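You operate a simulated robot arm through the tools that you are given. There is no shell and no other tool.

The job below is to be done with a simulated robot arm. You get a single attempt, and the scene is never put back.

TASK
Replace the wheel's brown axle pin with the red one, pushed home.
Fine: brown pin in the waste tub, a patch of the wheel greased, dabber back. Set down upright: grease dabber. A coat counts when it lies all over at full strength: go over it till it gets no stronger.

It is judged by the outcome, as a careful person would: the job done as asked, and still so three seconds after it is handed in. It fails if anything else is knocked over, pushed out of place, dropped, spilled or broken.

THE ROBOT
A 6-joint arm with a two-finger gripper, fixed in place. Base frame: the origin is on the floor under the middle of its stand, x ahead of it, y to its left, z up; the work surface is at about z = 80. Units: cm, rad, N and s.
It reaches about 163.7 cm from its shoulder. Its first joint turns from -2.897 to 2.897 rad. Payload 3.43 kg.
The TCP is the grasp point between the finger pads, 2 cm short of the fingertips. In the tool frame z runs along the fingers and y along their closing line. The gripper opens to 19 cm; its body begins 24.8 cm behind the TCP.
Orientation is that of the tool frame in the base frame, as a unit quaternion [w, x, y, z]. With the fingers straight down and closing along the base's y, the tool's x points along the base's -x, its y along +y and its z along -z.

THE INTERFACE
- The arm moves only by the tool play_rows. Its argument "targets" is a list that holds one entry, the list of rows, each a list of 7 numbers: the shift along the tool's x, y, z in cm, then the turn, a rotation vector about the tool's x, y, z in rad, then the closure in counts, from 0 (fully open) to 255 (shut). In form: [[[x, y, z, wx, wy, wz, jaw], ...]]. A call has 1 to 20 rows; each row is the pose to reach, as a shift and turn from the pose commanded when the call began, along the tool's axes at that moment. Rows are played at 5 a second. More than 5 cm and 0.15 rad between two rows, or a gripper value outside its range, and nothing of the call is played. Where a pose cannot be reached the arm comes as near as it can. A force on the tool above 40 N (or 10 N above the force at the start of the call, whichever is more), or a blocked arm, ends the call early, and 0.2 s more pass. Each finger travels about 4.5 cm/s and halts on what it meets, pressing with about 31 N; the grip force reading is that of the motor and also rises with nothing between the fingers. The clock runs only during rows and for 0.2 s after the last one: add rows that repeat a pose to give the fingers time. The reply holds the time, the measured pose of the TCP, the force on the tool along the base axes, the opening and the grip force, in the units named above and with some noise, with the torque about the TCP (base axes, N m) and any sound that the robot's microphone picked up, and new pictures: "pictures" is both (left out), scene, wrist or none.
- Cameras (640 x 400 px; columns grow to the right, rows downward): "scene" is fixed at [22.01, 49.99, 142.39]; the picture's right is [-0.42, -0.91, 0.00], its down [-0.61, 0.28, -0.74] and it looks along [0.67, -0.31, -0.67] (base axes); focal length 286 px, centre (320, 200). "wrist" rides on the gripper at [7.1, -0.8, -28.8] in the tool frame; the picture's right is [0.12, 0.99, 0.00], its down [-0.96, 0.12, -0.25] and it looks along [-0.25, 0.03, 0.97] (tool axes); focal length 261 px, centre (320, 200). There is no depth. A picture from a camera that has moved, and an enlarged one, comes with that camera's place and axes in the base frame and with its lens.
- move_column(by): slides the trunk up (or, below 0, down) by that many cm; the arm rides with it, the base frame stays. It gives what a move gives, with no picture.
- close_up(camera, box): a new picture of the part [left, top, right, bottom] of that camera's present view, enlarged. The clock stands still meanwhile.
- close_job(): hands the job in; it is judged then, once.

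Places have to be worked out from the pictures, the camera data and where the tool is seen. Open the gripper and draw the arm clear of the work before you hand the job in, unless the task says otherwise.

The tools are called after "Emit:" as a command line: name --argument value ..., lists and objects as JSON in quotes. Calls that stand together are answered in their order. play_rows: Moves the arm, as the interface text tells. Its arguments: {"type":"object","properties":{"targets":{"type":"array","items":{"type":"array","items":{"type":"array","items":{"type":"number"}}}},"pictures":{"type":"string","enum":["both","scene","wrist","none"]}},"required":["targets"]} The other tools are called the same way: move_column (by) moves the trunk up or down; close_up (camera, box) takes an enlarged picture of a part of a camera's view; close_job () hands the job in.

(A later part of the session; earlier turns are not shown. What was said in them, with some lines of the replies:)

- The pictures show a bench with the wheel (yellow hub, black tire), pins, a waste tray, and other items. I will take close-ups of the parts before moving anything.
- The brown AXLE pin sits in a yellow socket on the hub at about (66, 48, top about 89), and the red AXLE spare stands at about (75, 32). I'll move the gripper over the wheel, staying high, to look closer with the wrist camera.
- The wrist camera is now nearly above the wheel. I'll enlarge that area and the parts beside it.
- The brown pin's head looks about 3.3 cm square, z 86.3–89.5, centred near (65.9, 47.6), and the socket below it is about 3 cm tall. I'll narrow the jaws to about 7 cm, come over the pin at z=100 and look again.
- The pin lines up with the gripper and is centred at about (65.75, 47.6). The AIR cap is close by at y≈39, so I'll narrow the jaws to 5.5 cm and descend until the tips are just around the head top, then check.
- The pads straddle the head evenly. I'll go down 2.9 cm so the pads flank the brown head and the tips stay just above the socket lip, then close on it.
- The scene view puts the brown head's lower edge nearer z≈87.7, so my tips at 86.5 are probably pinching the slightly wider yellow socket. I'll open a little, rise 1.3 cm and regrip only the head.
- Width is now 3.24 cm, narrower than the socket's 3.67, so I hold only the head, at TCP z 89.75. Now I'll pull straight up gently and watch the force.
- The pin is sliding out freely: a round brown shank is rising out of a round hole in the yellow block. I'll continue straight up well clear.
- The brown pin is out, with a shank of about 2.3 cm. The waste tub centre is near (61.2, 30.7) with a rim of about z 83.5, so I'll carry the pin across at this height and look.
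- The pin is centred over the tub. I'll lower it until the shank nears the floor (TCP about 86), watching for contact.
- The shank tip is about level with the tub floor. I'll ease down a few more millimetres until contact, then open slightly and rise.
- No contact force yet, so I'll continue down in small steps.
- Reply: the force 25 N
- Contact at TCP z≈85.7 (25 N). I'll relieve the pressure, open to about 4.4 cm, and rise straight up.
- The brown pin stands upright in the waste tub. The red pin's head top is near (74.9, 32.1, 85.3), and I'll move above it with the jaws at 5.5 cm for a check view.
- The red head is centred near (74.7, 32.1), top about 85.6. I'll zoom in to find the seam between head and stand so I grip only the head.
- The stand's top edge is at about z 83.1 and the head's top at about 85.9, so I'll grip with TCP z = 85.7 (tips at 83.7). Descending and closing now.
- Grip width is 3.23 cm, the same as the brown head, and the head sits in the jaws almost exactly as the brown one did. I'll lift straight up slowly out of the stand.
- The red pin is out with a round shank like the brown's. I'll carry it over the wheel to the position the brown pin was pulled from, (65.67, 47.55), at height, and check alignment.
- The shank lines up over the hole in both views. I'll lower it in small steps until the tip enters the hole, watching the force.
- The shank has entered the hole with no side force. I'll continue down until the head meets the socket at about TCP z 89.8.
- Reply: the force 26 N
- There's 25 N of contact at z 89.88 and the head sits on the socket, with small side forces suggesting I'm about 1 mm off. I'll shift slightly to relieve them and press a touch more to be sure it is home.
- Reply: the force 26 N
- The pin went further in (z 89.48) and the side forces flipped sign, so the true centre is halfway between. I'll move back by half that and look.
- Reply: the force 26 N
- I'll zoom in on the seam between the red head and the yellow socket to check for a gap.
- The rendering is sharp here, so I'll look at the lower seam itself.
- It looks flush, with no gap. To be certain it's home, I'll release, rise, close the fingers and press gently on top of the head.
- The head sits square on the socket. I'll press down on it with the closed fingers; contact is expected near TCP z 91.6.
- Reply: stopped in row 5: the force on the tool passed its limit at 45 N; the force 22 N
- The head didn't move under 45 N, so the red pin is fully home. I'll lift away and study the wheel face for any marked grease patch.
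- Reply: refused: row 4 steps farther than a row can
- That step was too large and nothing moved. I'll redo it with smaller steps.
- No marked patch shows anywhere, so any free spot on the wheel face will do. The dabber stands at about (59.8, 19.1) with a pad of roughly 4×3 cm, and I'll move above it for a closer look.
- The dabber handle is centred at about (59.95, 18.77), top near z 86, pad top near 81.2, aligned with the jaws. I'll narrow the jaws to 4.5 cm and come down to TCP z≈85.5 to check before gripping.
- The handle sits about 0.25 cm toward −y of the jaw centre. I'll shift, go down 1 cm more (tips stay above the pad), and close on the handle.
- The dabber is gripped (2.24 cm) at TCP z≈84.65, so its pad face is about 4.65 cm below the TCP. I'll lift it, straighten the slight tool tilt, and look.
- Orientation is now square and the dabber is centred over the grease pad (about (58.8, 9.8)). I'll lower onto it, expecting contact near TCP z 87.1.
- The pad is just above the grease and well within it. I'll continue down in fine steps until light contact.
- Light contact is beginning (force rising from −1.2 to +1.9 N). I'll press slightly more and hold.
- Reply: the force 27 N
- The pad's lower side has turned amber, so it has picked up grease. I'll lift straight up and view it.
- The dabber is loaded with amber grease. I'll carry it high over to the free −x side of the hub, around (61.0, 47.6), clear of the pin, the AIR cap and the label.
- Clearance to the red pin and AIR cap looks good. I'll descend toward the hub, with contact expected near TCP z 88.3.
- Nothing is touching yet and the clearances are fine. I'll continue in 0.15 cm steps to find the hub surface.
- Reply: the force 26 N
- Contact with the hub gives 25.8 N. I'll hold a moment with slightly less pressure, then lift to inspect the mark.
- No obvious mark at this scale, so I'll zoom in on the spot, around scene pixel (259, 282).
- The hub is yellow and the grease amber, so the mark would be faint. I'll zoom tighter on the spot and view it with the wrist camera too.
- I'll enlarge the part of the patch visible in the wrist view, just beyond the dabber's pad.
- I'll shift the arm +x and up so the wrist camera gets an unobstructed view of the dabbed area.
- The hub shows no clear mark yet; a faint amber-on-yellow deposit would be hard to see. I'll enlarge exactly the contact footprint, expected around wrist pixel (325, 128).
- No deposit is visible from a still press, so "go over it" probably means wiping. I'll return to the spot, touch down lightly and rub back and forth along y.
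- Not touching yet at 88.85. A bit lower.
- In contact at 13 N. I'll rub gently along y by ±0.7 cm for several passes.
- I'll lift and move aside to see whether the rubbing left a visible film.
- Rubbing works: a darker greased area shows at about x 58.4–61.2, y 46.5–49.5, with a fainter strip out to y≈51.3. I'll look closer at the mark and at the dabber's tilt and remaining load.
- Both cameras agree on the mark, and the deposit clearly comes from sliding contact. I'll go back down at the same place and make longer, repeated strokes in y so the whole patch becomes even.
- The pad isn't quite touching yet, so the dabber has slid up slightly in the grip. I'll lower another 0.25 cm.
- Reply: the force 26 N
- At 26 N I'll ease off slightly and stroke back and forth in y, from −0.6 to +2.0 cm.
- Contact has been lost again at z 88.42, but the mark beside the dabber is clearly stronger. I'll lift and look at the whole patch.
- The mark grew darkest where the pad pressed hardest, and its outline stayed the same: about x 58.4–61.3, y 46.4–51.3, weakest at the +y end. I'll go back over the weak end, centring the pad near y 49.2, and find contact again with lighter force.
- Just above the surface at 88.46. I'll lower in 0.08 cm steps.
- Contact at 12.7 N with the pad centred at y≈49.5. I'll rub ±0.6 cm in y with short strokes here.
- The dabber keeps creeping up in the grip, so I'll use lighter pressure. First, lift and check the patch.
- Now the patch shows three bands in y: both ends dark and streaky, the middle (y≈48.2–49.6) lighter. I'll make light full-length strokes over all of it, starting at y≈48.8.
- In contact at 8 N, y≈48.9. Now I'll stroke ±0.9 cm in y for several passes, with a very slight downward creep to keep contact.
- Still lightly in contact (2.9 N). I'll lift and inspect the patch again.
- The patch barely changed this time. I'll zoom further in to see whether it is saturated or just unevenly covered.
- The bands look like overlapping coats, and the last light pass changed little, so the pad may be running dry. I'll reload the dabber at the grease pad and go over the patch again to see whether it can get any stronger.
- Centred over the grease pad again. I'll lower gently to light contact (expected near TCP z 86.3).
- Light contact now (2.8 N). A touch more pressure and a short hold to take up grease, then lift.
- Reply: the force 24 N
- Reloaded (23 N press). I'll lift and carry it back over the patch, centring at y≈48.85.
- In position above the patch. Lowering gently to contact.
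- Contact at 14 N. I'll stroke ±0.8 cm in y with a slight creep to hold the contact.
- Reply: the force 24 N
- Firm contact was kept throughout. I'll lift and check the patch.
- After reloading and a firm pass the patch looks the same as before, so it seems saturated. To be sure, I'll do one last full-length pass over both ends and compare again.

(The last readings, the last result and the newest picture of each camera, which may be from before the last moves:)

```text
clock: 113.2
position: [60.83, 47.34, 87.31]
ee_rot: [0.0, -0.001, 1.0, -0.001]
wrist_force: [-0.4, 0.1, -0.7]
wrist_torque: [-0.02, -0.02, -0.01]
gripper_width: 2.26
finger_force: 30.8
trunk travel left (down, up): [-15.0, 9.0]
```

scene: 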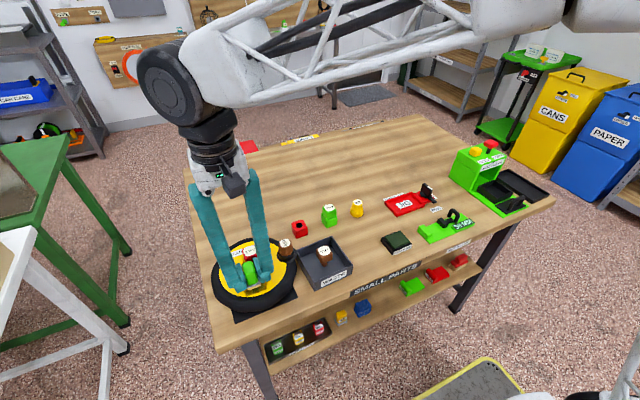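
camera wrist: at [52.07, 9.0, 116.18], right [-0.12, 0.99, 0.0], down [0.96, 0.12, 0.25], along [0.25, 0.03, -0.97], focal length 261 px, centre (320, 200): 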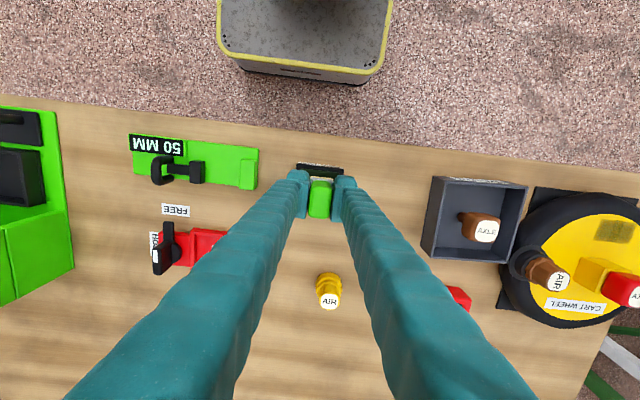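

Emit:
play_rows --targets '[[[0, 0, 0.08, 0, 0, 0, 255], [0, 0, 0.14, 0, 0, 0, 255], [0, 0, 0.2, 0, 0, 0, 255], [0, 0, 0.2, 0, 0, 0, 255]]]' --pictures "none"

```text
clock: 114.2
position: [60.81, 47.44, 87.39]
ee_rot: [0.001, -0.001, 1.0, 0.0]
wrist_force: [5.4, 7.8, 23.8]
wrist_torque: [0.08, -0.12, 0.03]
gripper_width: 2.28
finger_force: 30.7
trunk travel left (down, up): [-15.0, 9.0]
```

Contact found (24 N). Now slow full-length strokes from y 47.2 to 50.2 and back.

Emit:
play_rows --targets '[[[0, 0.4, -0.04, 0, 0, 0, 255], [0, 0.8, -0.04, 0, 0, 0, 255], [0, 1.2, -0.03, 0, 0, 0, 255], [0, 1.6, -0.02, 0, 0, 0, 255], [0, 2.0, -0.01, 0, 0, 0, 255], [0, 2.4, 0, 0, 0, 0, 255], [0, 2.8, 0.01, 0, 0, 0, 255], [0, 2.4, 0.03, 0, 0, 0, 255], [0, 2.0, 0.04, 0, 0, 0, 255], [0, 1.6, 0.05, 0, 0, 0, 255], [0, 1.2, 0.07, 0, 0, 0, 255], [0, 0.8, 0.08, 0, 0, 0, 255], [0, 0.4, 0.09, 0, 0, 0, 255], [0, 0, 0.1, 0, 0, 0, 255], [0, -0.2, 0.11, 0, 0, 0, 255], [0, 0.2, 0.12, 0, 0, 0, 255], [0, 0.6, 0.13, 0, 0, 0, 255], [0, 1.0, 0.14, 0, 0, 0, 255], [0, 1.4, 0.15, 0, 0, 0, 255], [0, 1.5, 0.15, 0, 0, 0, 255]]]' --pictures "none"

```text
clock: 118.4
position: [60.77, 48.66, 86.98]
ee_rot: [0.0, -0.001, 1.0, 0.001]
wrist_force: [-0.6, -15.1, 16.6]
wrist_torque: [-0.19, -0.02, -0.06]
gripper_width: 2.25
finger_force: 30.8
trunk travel left (down, up): [-15.0, 9.0]
```

Good contact throughout (16.6 N at the end). Lifting to compare.

Emit:
play_rows --targets '[[[0, 0, -1, 0, 0, 0, 255], [0, 0, -4, 0, 0, 0, 255], [0, 0, -8, 0, 0, 0, 255], [-2, 0, -12, 0, 0, 0, 255], [-5, 0, -14, 0, 0, 0, 255], [-8, -0.5, -16, 0, 0, 0, 255], [-8, -1.5, -16, 0, 0, 0, 255], [-8, -1.5, -16, 0, 0, 0, 255]]]' --pictures "both"

Emit:
close_up --camera "wrist" --box '[316, 110, 350, 134]'

Emit:
close_up --camera "scene" --box '[235, 262, 290, 297]'

Emit:
close_up --camera "scene" --box '[210, 175, 265, 220]'

```text
clock: 120.2
position: [68.69, 47.45, 103.08]
ee_rot: [0.0, -0.001, 1.0, -0.001]
wrist_force: [0.2, -0.2, -0.8]
wrist_torque: [-0.03, 0.02, 0.03]
gripper_width: 2.25
finger_force: 30.8
trunk travel left (down, up): [-15.0, 9.0]
camera wrist: at [61.75, 46.59, 131.73], right [-0.12, 0.99, 0.0], down [0.96, 0.12, 0.25], along [0.24, 0.03, -0.97], focal length 261 px, centre (320, 200)
```

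scene: 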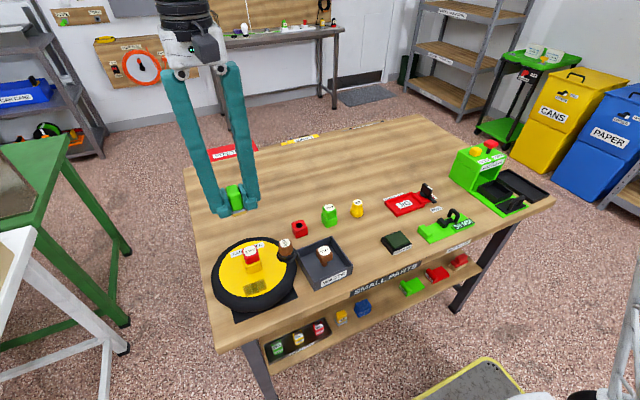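
wrist: 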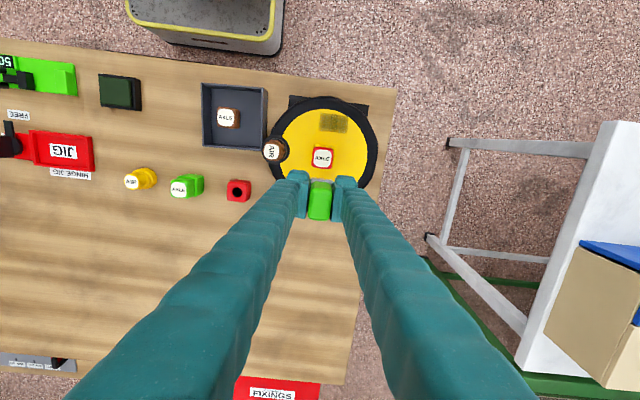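

```text
16.00 times, centred on (333, 122) of wrist
camera zoom: at [61.75, 46.59, 131.73], right [-0.12, 0.99, 0.0], down [0.96, 0.12, 0.25], along [0.24, 0.03, -0.97], focal length 4170 px, centre (112, 1448)
```

zoom: 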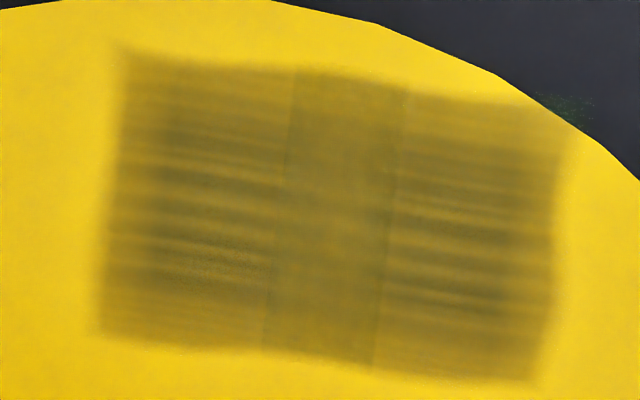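

```text
11.43 times, centred on (262, 280) of scene
camera zoom: at [22.01, 49.99, 142.39], right [-0.42, -0.91, 0.0], down [-0.61, 0.28, -0.74], along [0.67, -0.31, -0.67], focal length 3263 px, centre (977, -709)
```

zoom: 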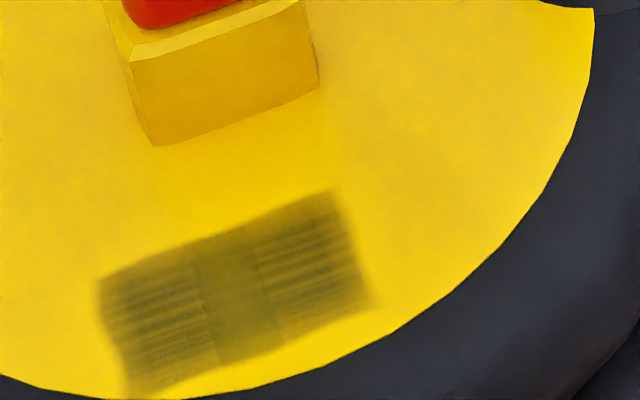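

```text
8.89 times, centred on (238, 198) of scene
camera zoom: at [22.01, 49.99, 142.39], right [-0.42, -0.91, 0.0], down [-0.61, 0.28, -0.74], along [0.67, -0.31, -0.67], focal length 2538 px, centre (1053, 222)
```

zoom: 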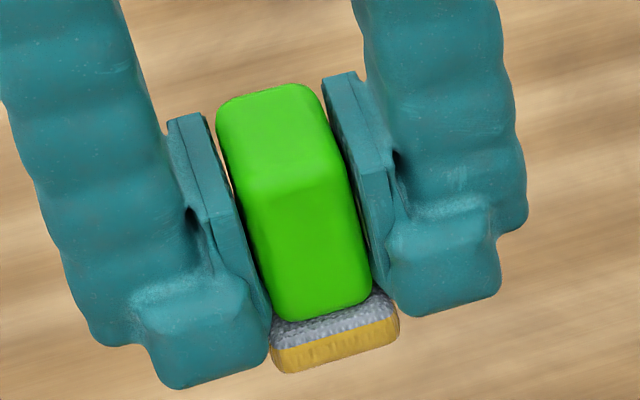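

The patch is unchanged between passes, so the coat is at full strength. Next I'll carry the dabber back to its place at (59.95, 18.73), and descend partway to check.

Emit:
play_rows --targets '[[[1.1, -3.6, 0, 0, 0, 0, 255], [2.2, -7.2, 0, 0, 0, 0, 255], [3.3, -10.8, 0, 0, 0, 0, 255], [4.4, -14.4, 0, 0, 0, 0, 255], [5.5, -18, 0, 0, 0, 0, 255], [6.6, -21.6, 0, 0, 0, 0, 255], [7.7, -25.2, 0, 0, 0, 0, 255], [8.75, -28.7, 0, 0, 0, 0, 255], [8.75, -28.7, 4, 0, 0, 0, 255], [8.75, -28.7, 8, 0, 0, 0, 255], [8.75, -28.7, 12, 0, 0, 0, 255], [8.75, -28.7, 15, 0, 0, 0, 255], [8.75, -28.7, 17, 0, 0, 0, 255], [8.75, -28.7, 17, 0, 0, 0, 255]]]' --pictures "both"

Emit:
close_up --camera "scene" --box '[325, 205, 425, 275]'

Emit:
close_up --camera "wrist" --box '[260, 135, 380, 235]'

```text
clock: 123.2
position: [60.07, 18.64, 85.96]
ee_rot: [0.001, -0.001, 1.0, 0.001]
wrist_force: [-0.1, -0.3, -1.1]
wrist_torque: [0.04, -0.02, 0.01]
gripper_width: 2.28
finger_force: 31.3
trunk travel left (down, up): [-15.0, 9.0]
camera wrist: at [53.07, 17.82, 114.69], right [-0.12, 0.99, 0.0], down [0.96, 0.12, 0.25], along [0.24, 0.03, -0.97], focal length 261 px, centre (320, 200)
```

scene: 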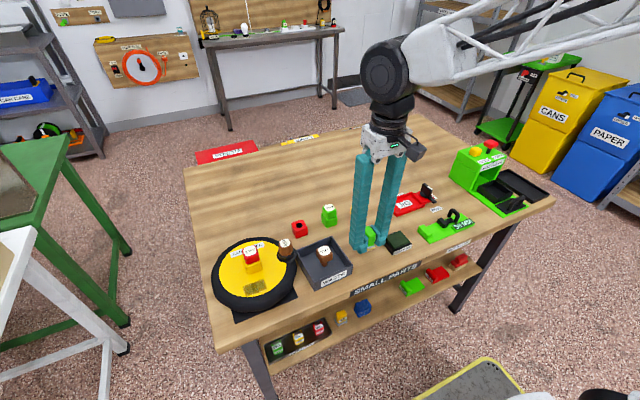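
wrist: 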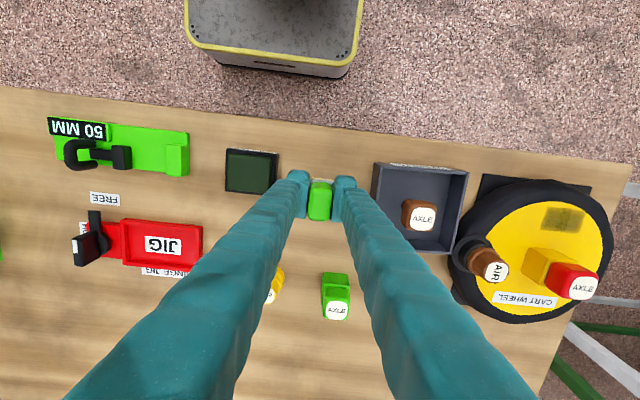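

```text
5.71 times, centred on (375, 240) of scene
camera zoom: at [22.01, 49.99, 142.39], right [-0.42, -0.91, 0.0], down [-0.61, 0.28, -0.74], along [0.67, -0.31, -0.67], focal length 1631 px, centre (6, -29)
```

zoom: 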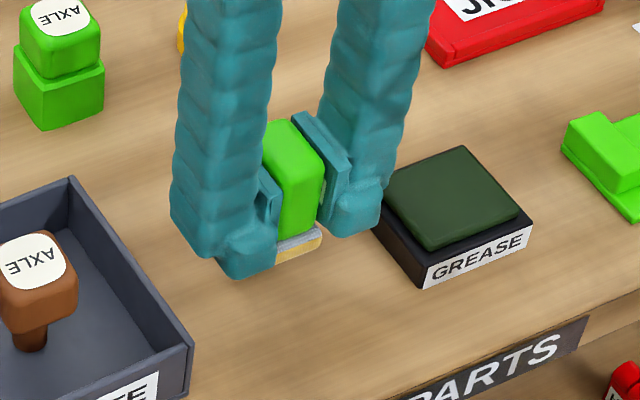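

```text
4.00 times, centred on (320, 185) of wrist
camera zoom: at [53.07, 17.82, 114.69], right [-0.12, 0.99, 0.0], down [0.96, 0.12, 0.25], along [0.24, 0.03, -0.97], focal length 1043 px, centre (320, 260)
```

zoom: 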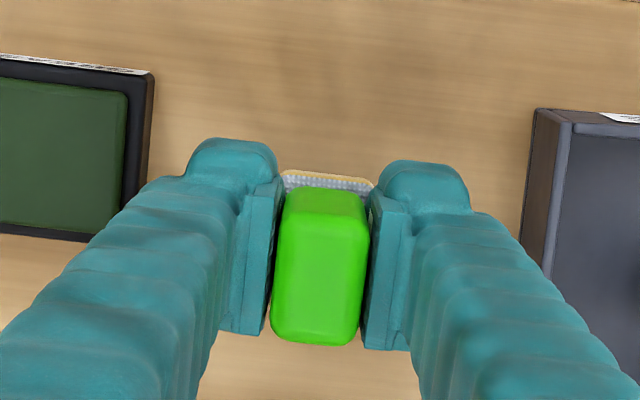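

Clear on both sides. I'll lower to about 0.4 cm above the table, then ease to contact.

Emit:
play_rows --targets '[[[0.05, 0.08, 1.0, 0, 0, 0, 255], [0.05, 0.08, 1.8, 0, 0, 0, 255], [0.05, 0.08, 2.3, 0, 0, 0, 255], [0.05, 0.08, 2.6, 0, 0, 0, 255], [0.05, 0.08, 2.6, 0, 0, 0, 255]]]' --pictures "none"

```text
clock: 124.4
position: [60.09, 18.68, 83.49]
ee_rot: [0.0, -0.001, 1.0, 0.0]
wrist_force: [0.0, -0.5, -0.4]
wrist_torque: [0.02, 0.01, 0.02]
gripper_width: 2.26
finger_force: 31.0
trunk travel left (down, up): [-15.0, 9.0]
```

Emit:
play_rows --targets '[[[0, 0, 0.1, 0, 0, 0, 255], [0, 0, 0.2, 0, 0, 0, 255], [0, 0, 0.3, 0, 0, 0, 255], [0, 0, 0.3, 0, 0, 0, 255]]]' --pictures "scene"

Emit:
close_up --camera "scene" --box '[345, 220, 405, 270]'

```text
clock: 125.4
position: [60.01, 18.59, 83.08]
ee_rot: [0.0, -0.001, 1.0, 0.0]
wrist_force: [-0.4, 0.1, -0.5]
wrist_torque: [-0.04, 0.02, 0.02]
gripper_width: 2.24
finger_force: 31.0
trunk travel left (down, up): [-15.0, 9.0]
```

scene: 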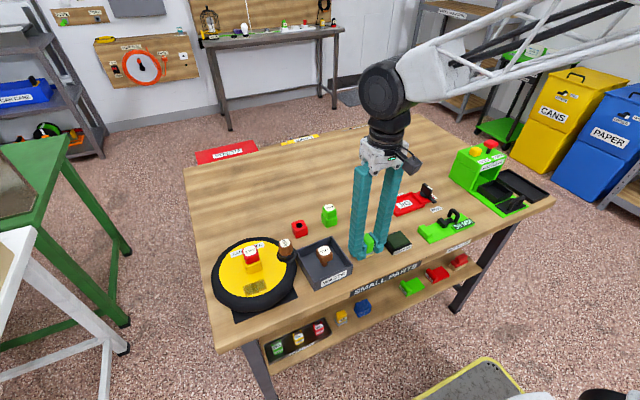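

```text
8.00 times, centred on (375, 245) of scene
camera zoom: at [22.01, 49.99, 142.39], right [-0.42, -0.91, 0.0], down [-0.61, 0.28, -0.74], along [0.67, -0.31, -0.67], focal length 2284 px, centre (-120, -160)
```

zoom: 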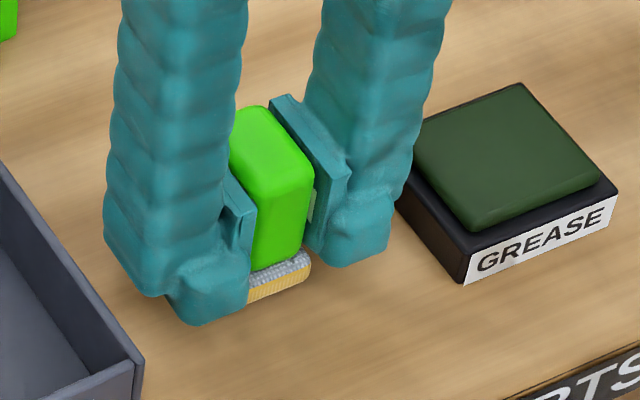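

No contact yet at 83.08. Continuing in small steps.

Emit:
play_rows --targets '[[[0, 0, 0.07, 0, 0, 0, 255], [0, 0, 0.14, 0, 0, 0, 255], [0, 0, 0.2, 0, 0, 0, 255], [0, 0, 0.2, 0, 0, 0, 255]]]' --pictures "none"

```text
clock: 126.4
position: [59.98, 18.59, 82.88]
ee_rot: [0.0, -0.001, 1.0, 0.001]
wrist_force: [0.1, -0.4, -1.2]
wrist_torque: [-0.01, 0.01, -0.01]
gripper_width: 2.24
finger_force: 30.9
trunk travel left (down, up): [-15.0, 9.0]
```

Emit:
play_rows --targets '[[[0, 0, 0.06, 0, 0, 0, 255], [0, 0, 0.12, 0, 0, 0, 255], [0, 0, 0.16, 0, 0, 0, 255], [0, 0, 0.16, 0, 0, 0, 255]]]' --pictures "scene"

Emit:
close_up --camera "scene" --box '[345, 220, 405, 270]'

```text
clock: 127.4
position: [59.98, 18.6, 82.98]
ee_rot: [0.0, -0.001, 1.0, 0.0]
wrist_force: [-1.0, 0.6, 23.9]
wrist_torque: [0.03, 0.05, 0.0]
gripper_width: 2.25
finger_force: 30.8
trunk travel left (down, up): [-15.0, 9.0]
```

scene: 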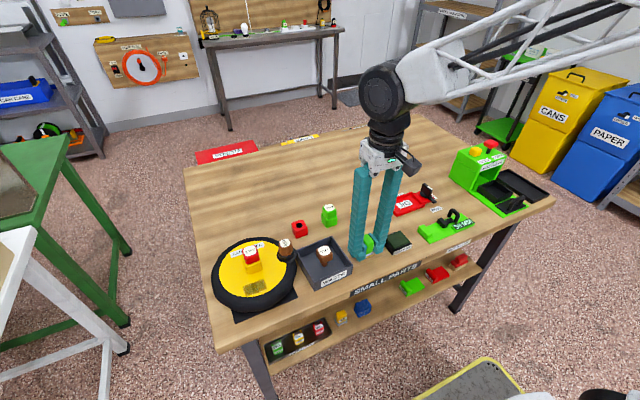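

```text
8.00 times, centred on (375, 245) of scene
camera zoom: at [22.01, 49.99, 142.39], right [-0.42, -0.91, 0.0], down [-0.61, 0.28, -0.74], along [0.67, -0.31, -0.67], focal length 2284 px, centre (-120, -160)
```

zoom: 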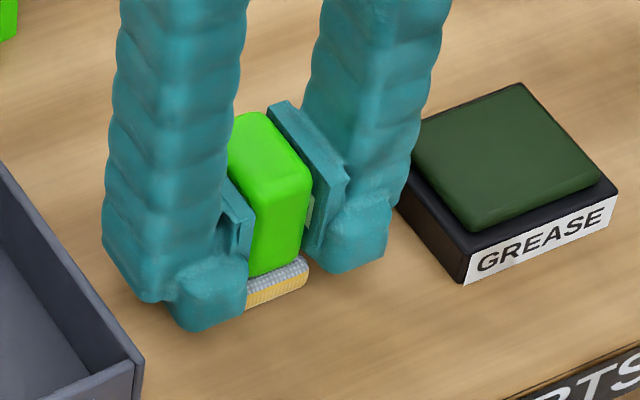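

The dabber is down on the table (24 N). I'll relieve the pressure, open to about 4.2 cm, and rise straight up.

Emit:
play_rows --targets '[[[0, 0, -0.12, 0, 0, 0, 255], [0, 0, -0.15, 0, 0, 0, 228], [0, 0, -0.15, 0, 0, 0, 218], [0, 0, -0.15, 0, 0, 0, 208], [0, 0, -0.15, 0, 0, 0, 198], [0, 0, -0.15, 0, 0, 0, 196], [0, 0, -1.0, 0, 0, 0, 196], [0, 0, -3, 0, 0, 0, 196], [0, 0, -6, 0, 0, 0, 196], [0, 0, -10, 0, 0, 0, 196], [0, 0, -14, 0, 0, 0, 196], [0, 0, -14, 0, 0, 0, 196]]]' --pictures "both"

Emit:
close_up --camera "scene" --box '[335, 215, 415, 275]'

Emit:
close_up --camera "wrist" --box '[260, 125, 380, 225]'

```text
clock: 130.0
position: [60.17, 18.72, 96.96]
ee_rot: [-0.001, -0.001, 1.0, 0.0]
wrist_force: [0.1, 0.0, 0.2]
wrist_torque: [-0.01, 0.03, -0.01]
gripper_width: 4.37
finger_force: 0.1
trunk travel left (down, up): [-15.0, 9.0]
camera wrist: at [53.15, 17.87, 125.56], right [-0.12, 0.99, 0.0], down [0.96, 0.12, 0.25], along [0.25, 0.03, -0.97], focal length 261 px, centre (320, 200)
```

scene: 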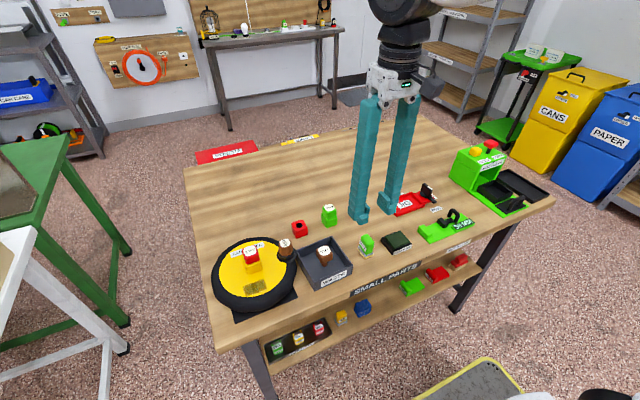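
wrist: 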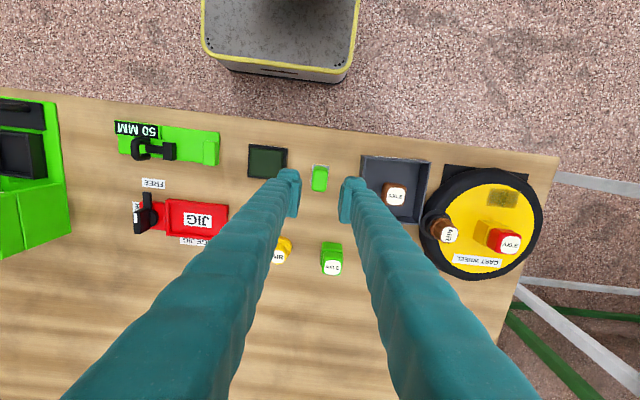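

```text
6.67 times, centred on (375, 245) of scene
camera zoom: at [22.01, 49.99, 142.39], right [-0.42, -0.91, 0.0], down [-0.61, 0.28, -0.74], along [0.67, -0.31, -0.67], focal length 1903 px, centre (-47, -100)
```

zoom: 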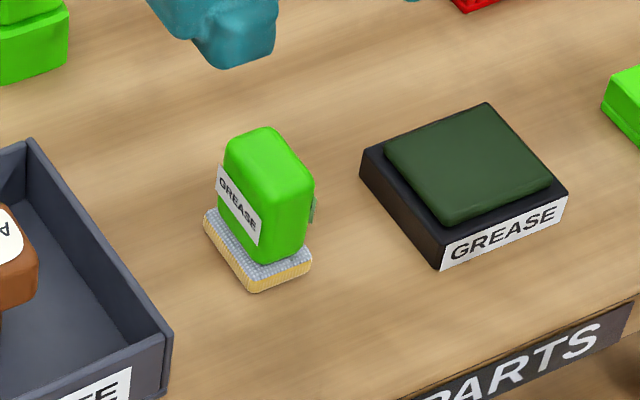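

```text
4.00 times, centred on (320, 175) of wrist
camera zoom: at [53.15, 17.87, 125.56], right [-0.12, 0.99, 0.0], down [0.96, 0.12, 0.25], along [0.25, 0.03, -0.97], focal length 1043 px, centre (320, 300)
```

zoom: 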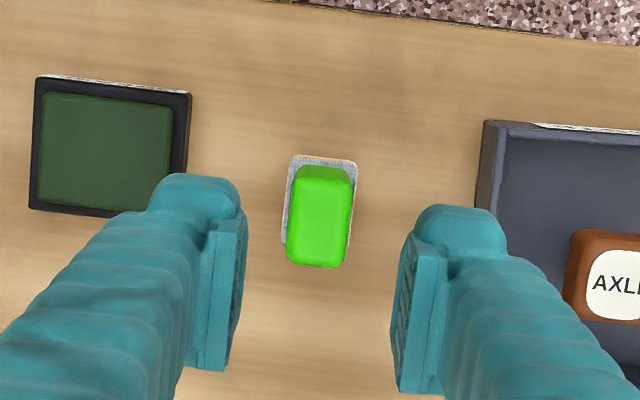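

The dabber is back upright in its place beside the grease pad. I'll raise the arm well clear and open the gripper for a last overall check.

Emit:
play_rows --targets '[[[0, 0, -4, 0, 0, 0, 196], [0, 0, -8, 0, 0, 0, 196], [0, 2, -12, 0, 0, 0, 150], [1, 5, -15, 0, 0, 0, 100], [2, 8, -18, 0, 0, 0, 50], [3, 11, -20, 0, 0, 0, 0], [4, 14, -22, 0, 0, 0, 0], [4, 14, -22, 0, 0, 0, 0], [4, 14, -22, 0, 0, 0, 0], [4, 14, -22, 0, 0, 0, 0]]]' --pictures "both"

Emit:
close_up --camera "scene" --box '[205, 215, 365, 320]'

Emit:
close_up --camera "scene" --box '[280, 175, 480, 290]'

Emit:
close_up --camera "scene" --box '[235, 240, 275, 270]'

Emit:
close_up --camera "scene" --box '[238, 272, 278, 300]'

```text
clock: 132.2
position: [56.09, 32.81, 118.81]
ee_rot: [0.001, -0.001, 1.0, 0.0]
wrist_force: [0.7, 0.3, 0.9]
wrist_torque: [0.0, -0.02, 0.01]
gripper_width: 19.0
finger_force: 0.1
trunk travel left (down, up): [-15.0, 9.0]
camera wrist: at [49.12, 31.93, 147.59], right [-0.12, 0.99, 0.0], down [0.96, 0.12, 0.25], along [0.25, 0.03, -0.97], focal length 261 px, centre (320, 200)
```

scene: 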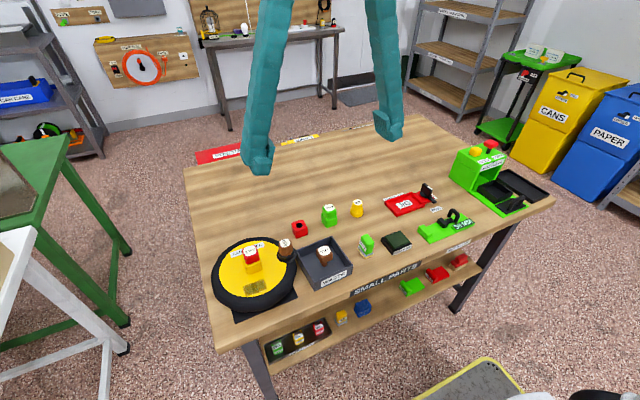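
wrist: 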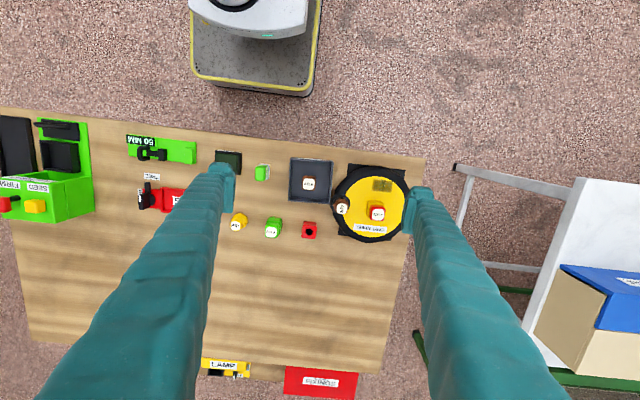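

```text
3.81 times, centred on (285, 268) of scene
camera zoom: at [22.01, 49.99, 142.39], right [-0.42, -0.91, 0.0], down [-0.61, 0.28, -0.74], along [0.67, -0.31, -0.67], focal length 1088 px, centre (453, -57)
```

zoom: 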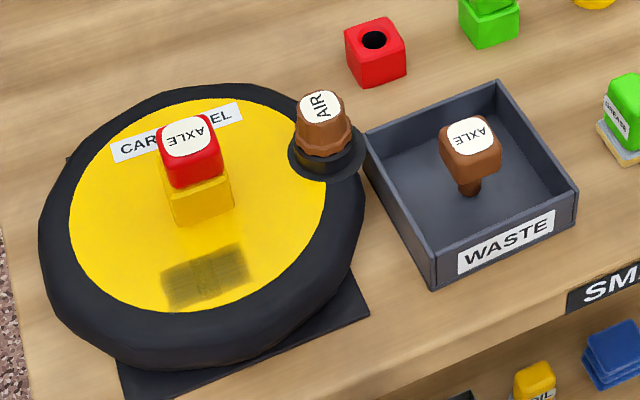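

```text
3.20 times, centred on (380, 232) of scene
camera zoom: at [22.01, 49.99, 142.39], right [-0.42, -0.91, 0.0], down [-0.61, 0.28, -0.74], along [0.67, -0.31, -0.67], focal length 914 px, centre (128, 96)
```

zoom: 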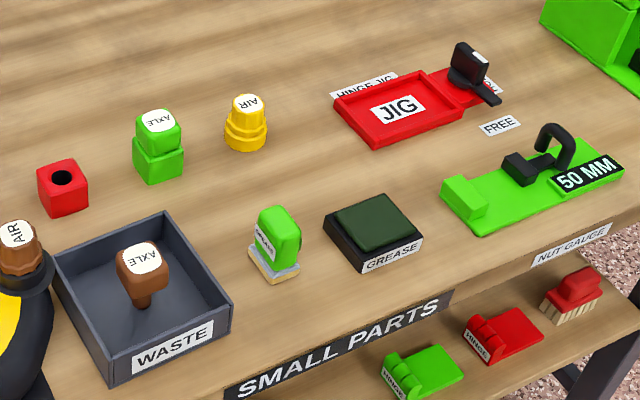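

```text
13.33 times, centred on (255, 255) of scene
camera zoom: at [22.01, 49.99, 142.39], right [-0.42, -0.91, 0.0], down [-0.61, 0.28, -0.74], along [0.67, -0.31, -0.67], focal length 3807 px, centre (1187, -533)
```

zoom: 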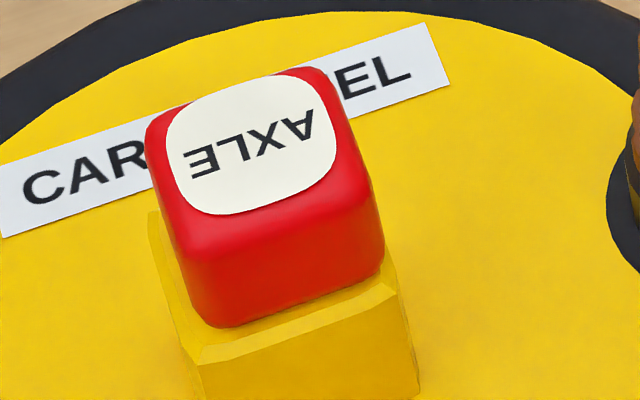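

```text
14.29 times, centred on (258, 286) of scene
camera zoom: at [22.01, 49.99, 142.39], right [-0.42, -0.91, 0.0], down [-0.61, 0.28, -0.74], along [0.67, -0.31, -0.67], focal length 4078 px, centre (1206, -1029)
```

zoom: 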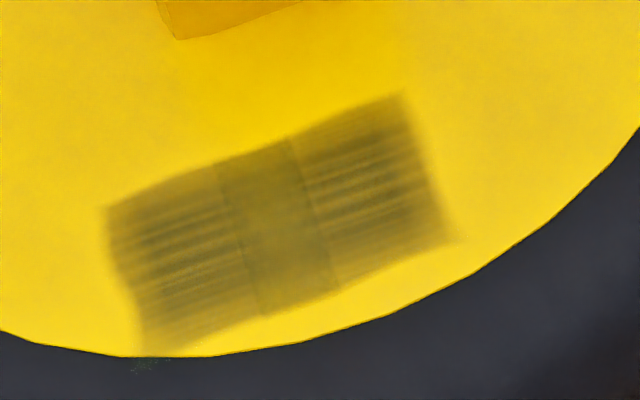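

Everything checks out: the red pin is home in the wheel, the brown pin is in the waste tub and the greased patch is at full, unchanging strength. The dabber stands upright in its place, nothing else has moved, and the arm is clear with the gripper open, so I'm handing the job in.

Emit:
close_job

```text
The job is handed in.
```

I've handed the job in. The red axle pin is in the wheel and pushed home: its head sat flush on the socket and did not move when I pressed on it with about 45 N.

- **Brown pin:** it is standing in the waste tub.
- **Grease:** a patch of roughly 3 by 5 cm on the yellow hub is coated. The wheel showed no marked spot, so I chose a clear area on the side nearest the arm. I went over it several times, including once after reloading the dabber, and the last two passes made no visible difference. Its middle band looks smoother than the streaky ends, and I took that as the same full strength. A few specks of grease landed on the edge of the tyre beside the patch.
- **Dabber:** it is upright at its original spot, within about 0.3 cm.

The final pictures show nothing else knocked over or moved. The arm is clear of the work with the gripper open.
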